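You operate a simulated robot arm through the tools that you are given. There is no shell and no other tool. Be economical: measure what you need, move in short steps, check, and stop when the job is done.

You are at the controls of a simulated robot arm. One attempt, no reset.

Task
Put one of the spice jars from the worktop by the range on the crumpet there.

The check looks at the end state, three seconds after you hand in, the way a careful person would. Anything else that was tipped, shoved, dropped, spilled or broken makes it a failure.

Robot
A 7-joint arm with a two-finger parallel gripper, fixed in place. Base frame: the origin is at the foot of the arm, x ahead of it, y to its left, z up; the work surface is at about z = 92. Lengths are in cm, angles in degrees, forces in N, time in s.
With the tool pointing down near the work surface it reaches from about 28 to 68 cm from the base axis. Its first joint turns from -66.0 to 66.0 degrees. Payload 1.57 kg.
Tool frame: the origin (TCP) lies between the finger pads and is the grasp point; the fingertips stand 3 cm ahead of it; z points along the fingers, y is the line along which they close. Largest opening 11 cm; finger width 2.4, thickness 1.2; the body of the gripper, 4.8 by 11.2 cm, starts 7.8 cm behind the TCP.
Orientation is that of the tool frame in the base frame, as [roll, pitch, yaw] about the fixed x, y, z axes, in that order (R = Rz(yaw) Ry(pitch) Rx(roll)). With the fingers straight down and closing along the base's y, the tool's x points along the base's -x, its y along +y and its z along -z.

Tools
- The arm moves only by the tool servo_tool. Its argument "plan" is a list of rows, each an object of numbers (a shift or turn left out is 0, a gripper value left out holds the last): "tx", "ty", "tz": the shift along the base's x, y, z in cm; "rx", "ry", "rz": the turn, a rotation vector about the base's x, y, z in degrees. In form: [{"tx": .., "ty": .., "tz": .., "rx": .., "ry": .., "rz": ..}, ...]. A call has 1 to 12 rows; each row shifts and turns the commanded pose from where the row before left it. "claw" is the finger opening in cm, from 0 to 11, set as the call begins (left out, the last holds). Rows are played at 5 a second. More than 5 cm and 8.6 degrees between two rows, or a gripper value outside its range, and nothing of the call is played. Where a pose cannot be reached the arm comes as near as it can. A force on the tool above 40 N (or 10 N above the force at the start of the call, whichever is more), or a blocked arm, ends the call early, and 0.2 s more pass. The fingers move at their own pace (about 10.8 cm/s each) and stop on an object; they squeeze with about 43 N. The grip force told is the motor's: it shows also when the fingers shut on nothing. Time passes only in rows, and 0.2 s behind the last, so rows that do not move let the fingers close. It gives the time, the measured TCP pose, the force on the tool (base axes), the opening and the grip force at its end, in the units of the frame above (readings bear some noise), and new pictures: "views" is both (left out), scene, wrist or none.
- Cameras (640 x 400 px; columns grow to the right, rows downward): "scene" is fixed at [18.04, -41.06, 139.62]; the picture's right is [0.56, -0.83, 0.00], its down [-0.53, -0.36, -0.77] and it looks along [0.63, 0.43, -0.64] (base axes); focal length 296 px, centre (320, 200). "wrist" rides on the gripper at [-3.6, 0, -8] in the tool frame; the picture's right is [0.00, -1.00, 0.00], its down [0.97, 0.00, -0.24] and it looks along [0.24, 0.00, 0.97] (tool axes); focal length 218 px, centre (320, 200).
- point_at(camera, pixels): there is no depth. For up to 12 entries [column, row, z] of the newest picture of that camera ("zoom" is the newest enlarged one), the place [x, y] in the base frame at which the ray of that pixel passes the height z, good to about 0.2 cm. No time passes.
- close_up(camera, box): a new picture of the part [left, top, right, bottom] of that camera's present view, enlarged. No time passes.
- finish_job(): hands the job in; it is judged then, once.

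Go step by step. Measure first, check grasps and placings, and put right what went wrong. The budget is 60 turns and 120 pictures, counting those below and the enlarged ones. Unless the task says otherwise, let go and move clear before handing in, and close with one line.

The tools are called after ">>>" as name(argument=value, ...) on one line, values as JSON. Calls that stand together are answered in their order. servo_tool: Moves the arm, as the interface text tells. Its arguments: {"type":"object","properties":{"plan":{"type":"array","items":{"type":"object","properties":{"tx":{"type":"number"},"ty":{"type":"number"},"tz":{"type":"number"},"rx":{"type":"number"},"ry":{"type":"number"},"rz":{"type":"number"}}}},"claw":{"type":"number"},"views":{"type":"string","enum":["both","scene","wrist","none"]}},"required":["plan"]} The other tools are called the same way: point_at (camera, pixels) gives the place at which the rays of pixels pass given heights; close_up (camera, box) takes an enlarged picture of a part of a camera's view; finish_job () hands the job in.

At the start:

```text
time: 0.0
tool_pos: [41.92, -23.24, 117.74]
ee_rot: [-180.0, 0.0, 180.0]
ft_force: [-0.3, -0.3, 0.2]
finger_gap: 11.02
gripper_force: 0.1
```

scene: 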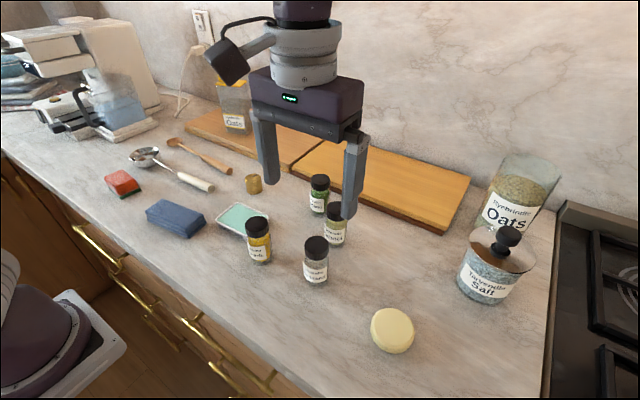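
wrist: 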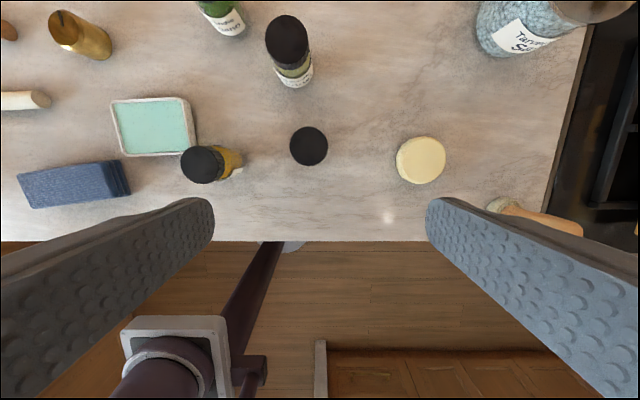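

The pictures show four spice jars (scene px (258,240), (316,260), (335,225), (319,195)) and a pale disc at (392,330) that looks like the crumpet. I will enlarge the area and measure it.

>>> close_up(camera="scene", box=[230, 160, 430, 370])

>>> point_at(camera="scene", pixels=[[316, 281, 92], [305, 278, 92], [327, 278, 92], [316, 242, 101], [316, 242, 100], [392, 327, 94], [371, 327, 94], [413, 327, 94], [392, 353, 92], [392, 308, 94]])

>>> point_at(camera="wrist", pixels=[[309, 146, 101], [290, 146, 101], [328, 146, 101], [421, 160, 94], [397, 160, 94], [446, 160, 94], [421, 137, 94], [421, 184, 94], [288, 40, 101], [202, 165, 101]])

```text
1.90 times, centred on (330, 265) of scene
```

zoom: 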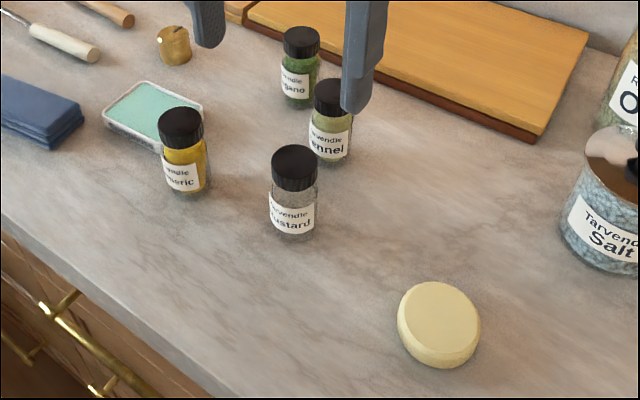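

```text
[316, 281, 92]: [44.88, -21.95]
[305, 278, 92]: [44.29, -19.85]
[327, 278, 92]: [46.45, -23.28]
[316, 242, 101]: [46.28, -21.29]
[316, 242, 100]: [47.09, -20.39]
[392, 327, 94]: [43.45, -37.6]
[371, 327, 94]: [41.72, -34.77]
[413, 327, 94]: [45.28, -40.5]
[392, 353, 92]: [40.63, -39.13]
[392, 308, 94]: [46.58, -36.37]
```

```text
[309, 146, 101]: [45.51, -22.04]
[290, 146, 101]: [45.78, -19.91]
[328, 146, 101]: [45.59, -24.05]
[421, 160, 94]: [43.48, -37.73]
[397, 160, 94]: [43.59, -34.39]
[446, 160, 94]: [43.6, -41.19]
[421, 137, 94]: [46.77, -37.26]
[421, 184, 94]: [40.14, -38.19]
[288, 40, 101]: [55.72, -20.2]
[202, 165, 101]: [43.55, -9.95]
```

The mustard jar stands alone at about (45.6, -21.9), with its top near z 101.5. The crumpet is at about (43.5, -37.7), roughly 6.8 cm across. I will move above the jar and check the alignment.

>>> servo_tool(plan=[{"tx": 2, "ty": 0.7}, {"tx": 1.7, "ty": 0.6}, {"tz": -4}, {"tz": -4}, {"tz": -2}, {}], claw=8)

```text
time: 1.4
tool_pos: [45.58, -21.82, 107.62]
ee_rot: [-179.9, 0.0, 180.0]
ft_force: [-0.9, 0.1, -0.5]
finger_gap: 8.03
gripper_force: 0.1
```

scene: 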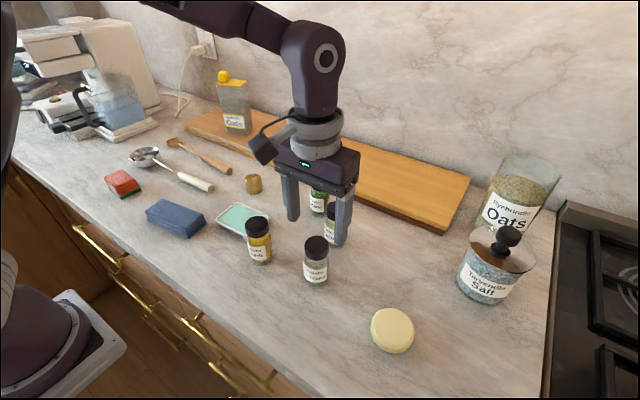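
wrist: 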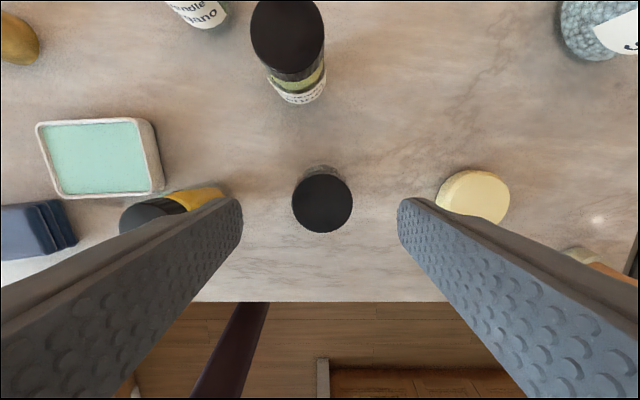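

The wrist view shows the cap at (322,202) between the fingers. I will refine its position before descending.

>>> point_at(camera="wrist", pixels=[[322, 202, 101], [322, 202, 102], [322, 172, 101], [322, 233, 101], [291, 202, 101], [352, 202, 101], [473, 197, 94]])

>>> point_at(camera="scene", pixels=[[316.8, 244, 101], [316.8, 244, 102]])

```text
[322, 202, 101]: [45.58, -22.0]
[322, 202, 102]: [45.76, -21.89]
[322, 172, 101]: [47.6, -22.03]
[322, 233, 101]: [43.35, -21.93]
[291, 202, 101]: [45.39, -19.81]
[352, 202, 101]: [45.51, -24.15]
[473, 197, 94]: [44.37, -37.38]
```

```text
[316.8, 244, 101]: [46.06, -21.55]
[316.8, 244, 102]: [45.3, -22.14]
```

The jar is at (45.6, -22.0) with its top near 101.6, which matches the TCP. Next I go straight down to z ≈ 97.

>>> servo_tool(plan=[{"ty": -0.15, "tz": -3}, {"tz": -3}, {"tz": -2.5}, {"tz": -2.2}, {}])

```text
time: 2.6
tool_pos: [45.85, -21.86, 96.99]
ee_rot: [180.0, 0.0, -180.0]
ft_force: [-0.4, 0.7, -0.8]
finger_gap: 8.0
gripper_force: 0.0
```

scene: 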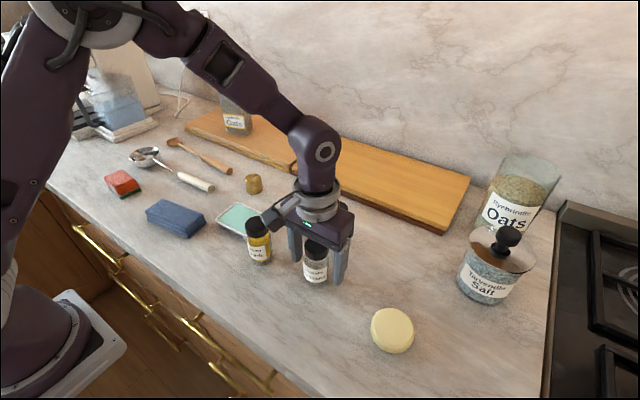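
wrist: 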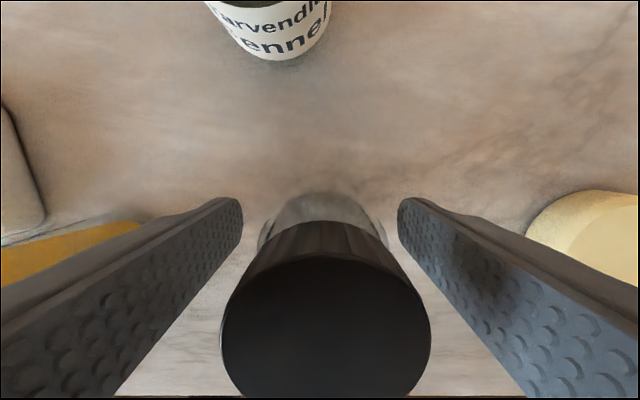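

The fingers straddle the jar, with the cap centred near column 325. I will close on it.

>>> servo_tool(plan=[{}, {}, {}, {}], claw=0, views="both")

```text
time: 3.6
tool_pos: [45.63, -21.87, 97.07]
ee_rot: [179.9, 0.0, -179.9]
ft_force: [0.5, -0.1, -0.2]
finger_gap: 4.64
gripper_force: 43.1
```

scene: 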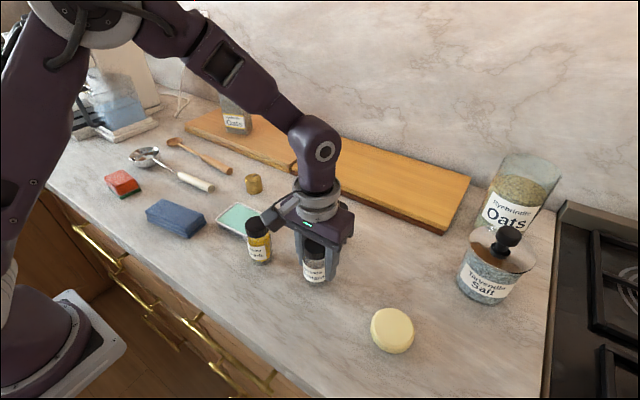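
wrist: 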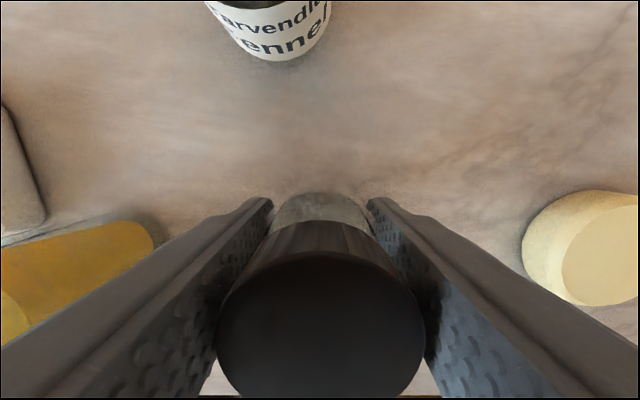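

The grip holds (opening 4.64, 43 N). I will lift and carry the jar toward the crumpet, stopping short to re-measure.

>>> servo_tool(plan=[{"tz": 2}, {"tz": 4}, {"tz": 4}, {"ty": -3}, {"ty": -4}, {"ty": -4, "tx": -1}, {"ty": -4, "tx": -1.1}, {"ty": -0.8}, {}])

```text
time: 5.6
tool_pos: [43.56, -37.95, 107.08]
ee_rot: [179.9, 0.0, 180.0]
ft_force: [-0.5, 0.5, -2.2]
finger_gap: 4.42
gripper_force: 43.4
```

scene: 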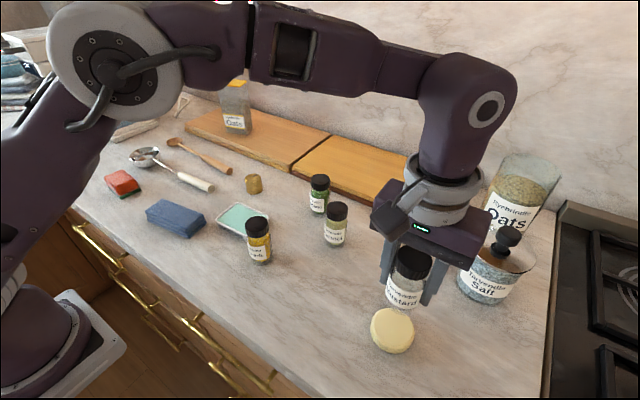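
wrist: 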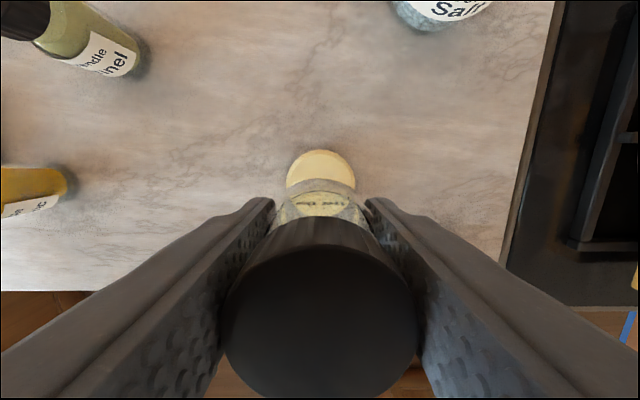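

The jar now hangs over the crumpet. I will enlarge the view to check that it is upright and measure the crumpet edges.

>>> close_up(camera="scene", box=[320, 210, 500, 370])

>>> close_up(camera="wrist", box=[230, 130, 410, 250])

>>> point_at(camera="wrist", pixels=[[320, 150, 94], [287, 180, 94], [355, 180, 94], [287, 180, 93], [355, 180, 93]])

```text
2.50 times, centred on (410, 290) of scene
```

zoom: 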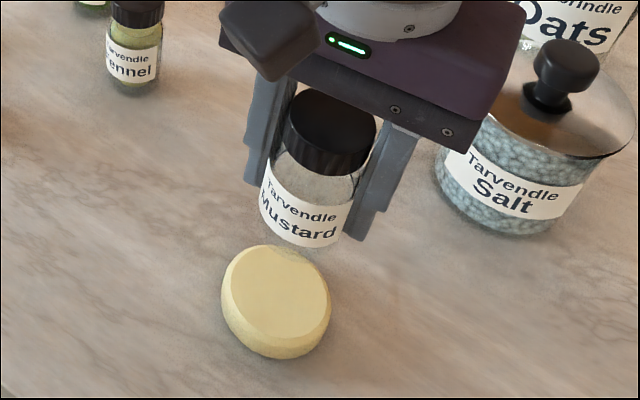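

```text
3.33 times, centred on (320, 190) of wrist
```

zoom: 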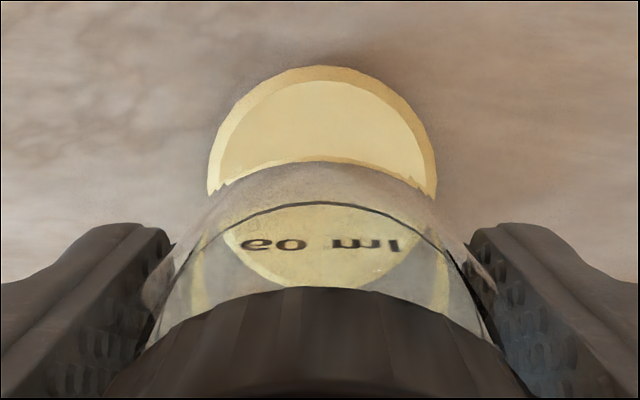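

```text
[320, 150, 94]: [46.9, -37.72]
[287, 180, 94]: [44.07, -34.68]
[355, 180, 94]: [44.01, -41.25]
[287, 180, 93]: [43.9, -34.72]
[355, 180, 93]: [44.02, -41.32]
```

The crumpet centre is about (43.5, -37.9), with its top near z 94, and the jar is upright above it. I will lower to just above contact.

>>> servo_tool(plan=[{"tz": -3}, {"tz": -2.5}, {"tz": -1.2}, {}])

```text
time: 6.6
tool_pos: [43.69, -37.87, 100.23]
ee_rot: [-180.0, 0.0, 180.0]
ft_force: [-0.1, 0.2, -2.3]
finger_gap: 4.42
gripper_force: 43.0
```

scene: 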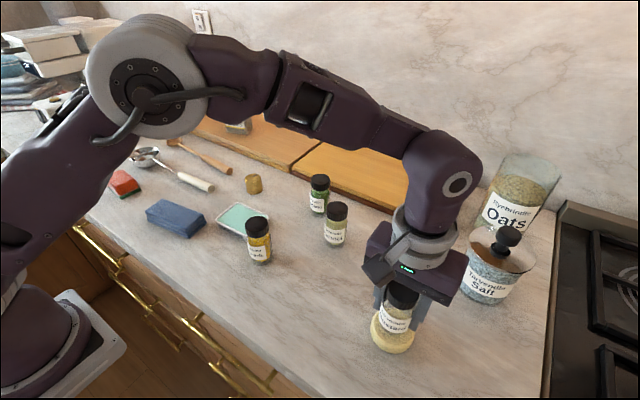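
wrist: 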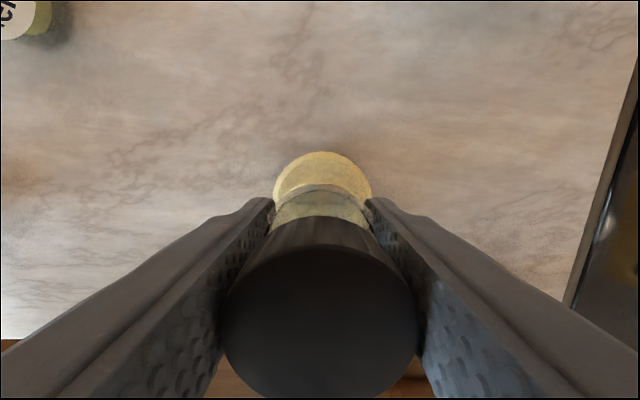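

There is no contact yet (force -2.3 N, just the jar's weight). I will lower in small steps.

>>> servo_tool(plan=[{"tz": -0.3}, {"tz": -0.2}, {}], views="none")

>>> close_up(camera="scene", box=[340, 260, 460, 360])

```text
time: 7.4
tool_pos: [43.55, -38.04, 99.73]
ee_rot: [180.0, 0.0, 179.9]
ft_force: [-0.7, 1.5, -1.7]
finger_gap: 4.41
gripper_force: 43.0
```

```text
4.00 times, centred on (400, 310) of scene
```

zoom: 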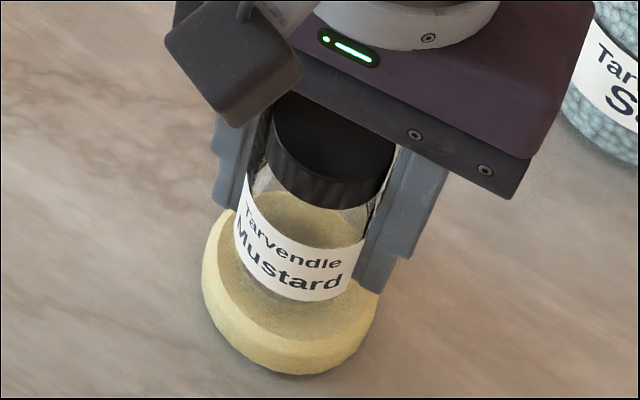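

There is still a small gap and no load on the tool. I will keep lowering in small steps.

>>> servo_tool(plan=[{"tz": -0.2}, {}], views="none")

```text
time: 8.0
tool_pos: [43.63, -37.98, 99.71]
ee_rot: [-179.9, 0.0, -180.0]
ft_force: [-1.3, 2.4, 10.0]
finger_gap: 4.42
gripper_force: 42.4
```

Contact: the vertical force rose to +10 N at z ≈ 99.7. I will back off slightly and check.

>>> servo_tool(plan=[{"tz": 0.12}, {}], views="wrist")

>>> close_up(camera="scene", box=[340, 260, 460, 360])

```text
time: 8.6
tool_pos: [43.62, -37.94, 99.69]
ee_rot: [179.9, 0.0, 179.9]
ft_force: [-0.7, 0.1, -1.3]
finger_gap: 4.41
gripper_force: 43.1
```

wrist: 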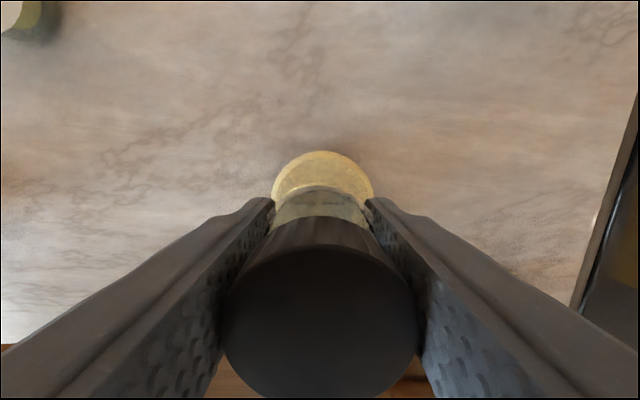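

```text
4.00 times, centred on (400, 310) of scene
```

zoom: 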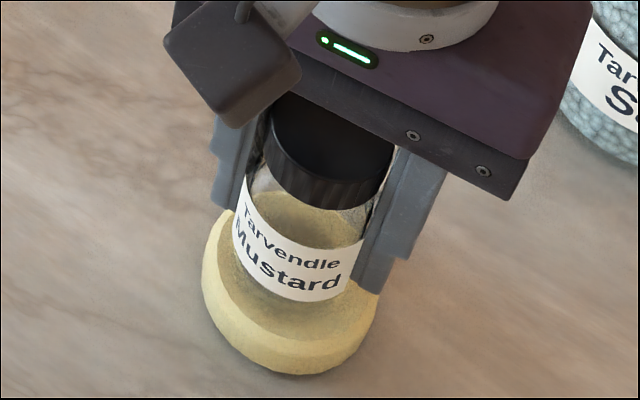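

The load is relieved. Before releasing, I will check how well the jar is centred on the crumpet's flat top.

>>> point_at(camera="zoom", pixels=[[285, 303, 94.6], [285, 303, 94.3], [278, 340, 94.3], [235, 253, 94.5], [348, 290, 94.5], [202, 285, 93], [378, 300, 93], [285, 374, 92]])

>>> close_up(camera="wrist", box=[230, 130, 410, 250])

```text
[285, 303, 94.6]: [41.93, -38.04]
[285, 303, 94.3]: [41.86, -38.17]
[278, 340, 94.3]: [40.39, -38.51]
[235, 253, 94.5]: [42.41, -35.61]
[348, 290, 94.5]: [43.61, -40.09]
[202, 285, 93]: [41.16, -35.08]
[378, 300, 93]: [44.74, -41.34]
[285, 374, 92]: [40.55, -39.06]
```

```text
3.33 times, centred on (320, 190) of wrist
```

zoom: 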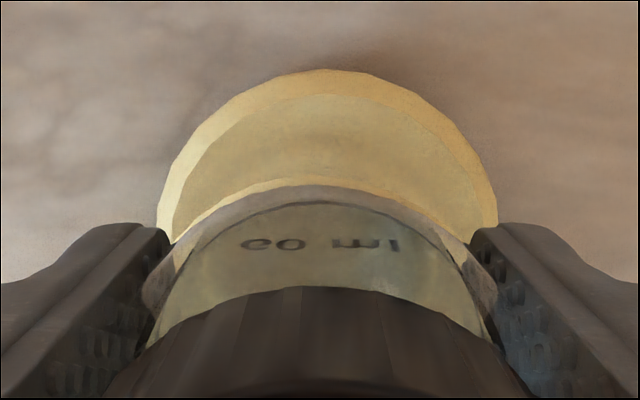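

The jar sits within about 0.5 cm of centre and is well supported. I will release it.

>>> servo_tool(plan=[{}, {}, {}], claw=7.5)

```text
time: 9.4
tool_pos: [43.69, -37.91, 99.71]
ee_rot: [-180.0, 0.0, 180.0]
ft_force: [0.4, -0.1, 0.2]
finger_gap: 7.5
gripper_force: 0.1
```

scene: 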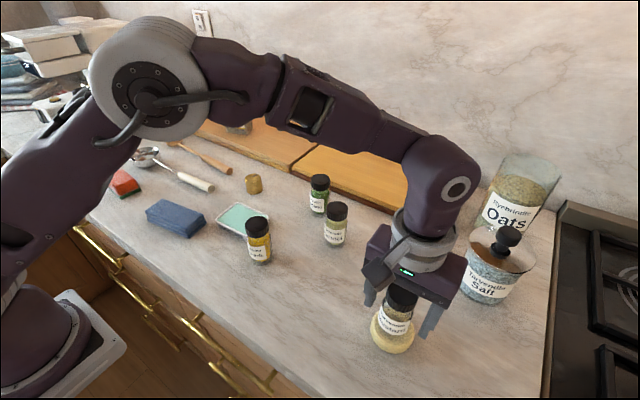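
wrist: 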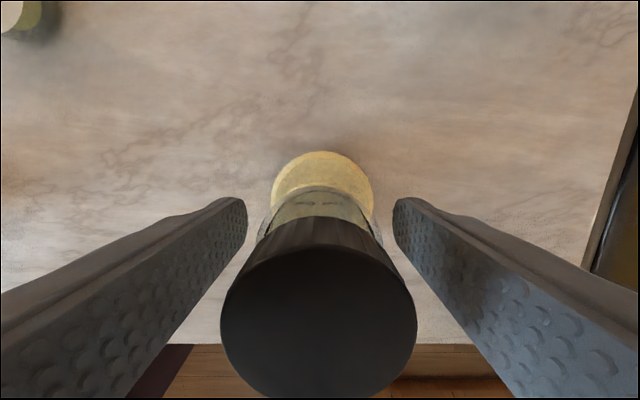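

The jar stands free, with the fingers clear on both sides. I will go straight up.

>>> servo_tool(plan=[{"tz": 2}, {"tz": 4}, {"tz": 4}, {"tz": 4}, {}, {}])

>>> close_up(camera="scene", box=[340, 260, 460, 360])

```text
time: 10.8
tool_pos: [43.8, -37.77, 113.65]
ee_rot: [179.9, -0.1, -179.9]
ft_force: [-0.2, 0.3, 0.0]
finger_gap: 7.5
gripper_force: 0.1
```

scene: 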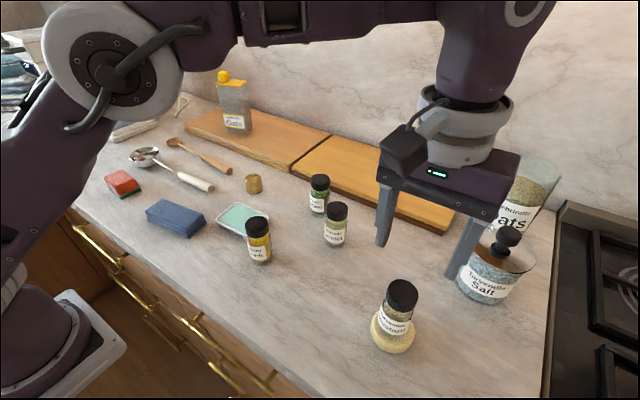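
wrist: 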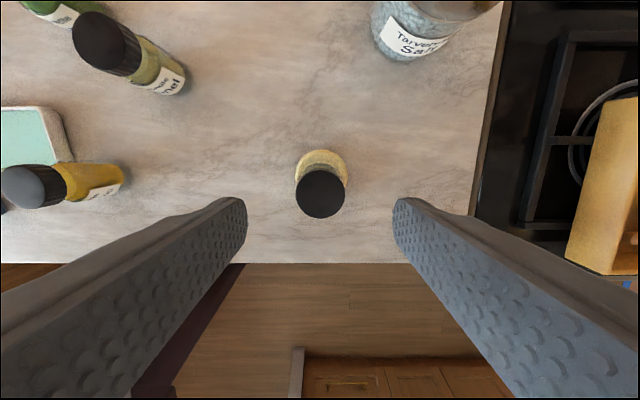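

```text
4.00 times, centred on (400, 310) of scene
```

zoom: 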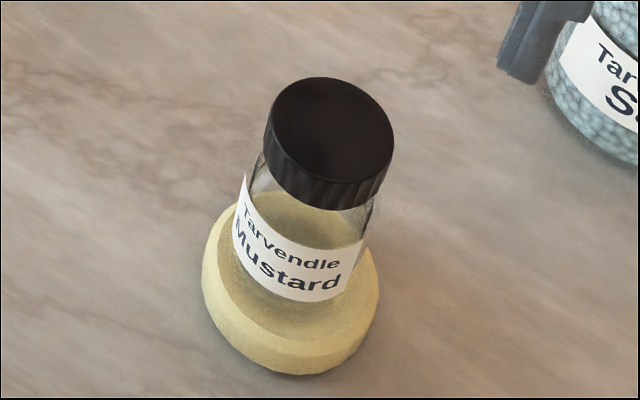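

The jar stands upright on the pale disc, and the other items look undisturbed. To be sure this disc is the crumpet, I will look at the other candidates: the brown object at scene (253,184) and the tan item at the wrist view's right edge.

>>> close_up(camera="scene", box=[90, 130, 290, 250])

>>> close_up(camera="wrist", box=[480, 50, 640, 300])

```text
3.20 times, centred on (190, 190) of scene
```

zoom: 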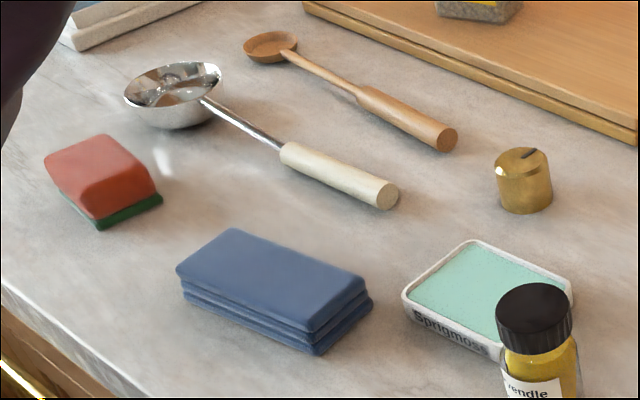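

```text
1.60 times, centred on (560, 175) of wrist
```

zoom: 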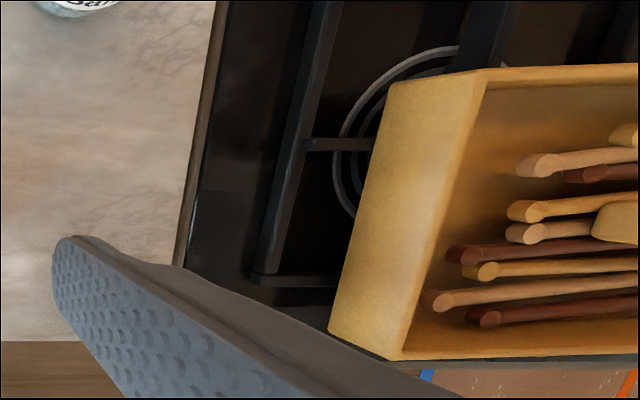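

The other objects are a brass knob, a sponge, a cloth, a dish and a utensil box, so the pale disc is the only crumpet. The jar is standing on it and the arm is clear, so I am handing in.

>>> finish_job()

```text
The job is handed in.
```

The mustard jar is standing upright on the crumpet, the gripper has let go and is clear of it, and nothing else on the worktop looked moved in the last pictures.
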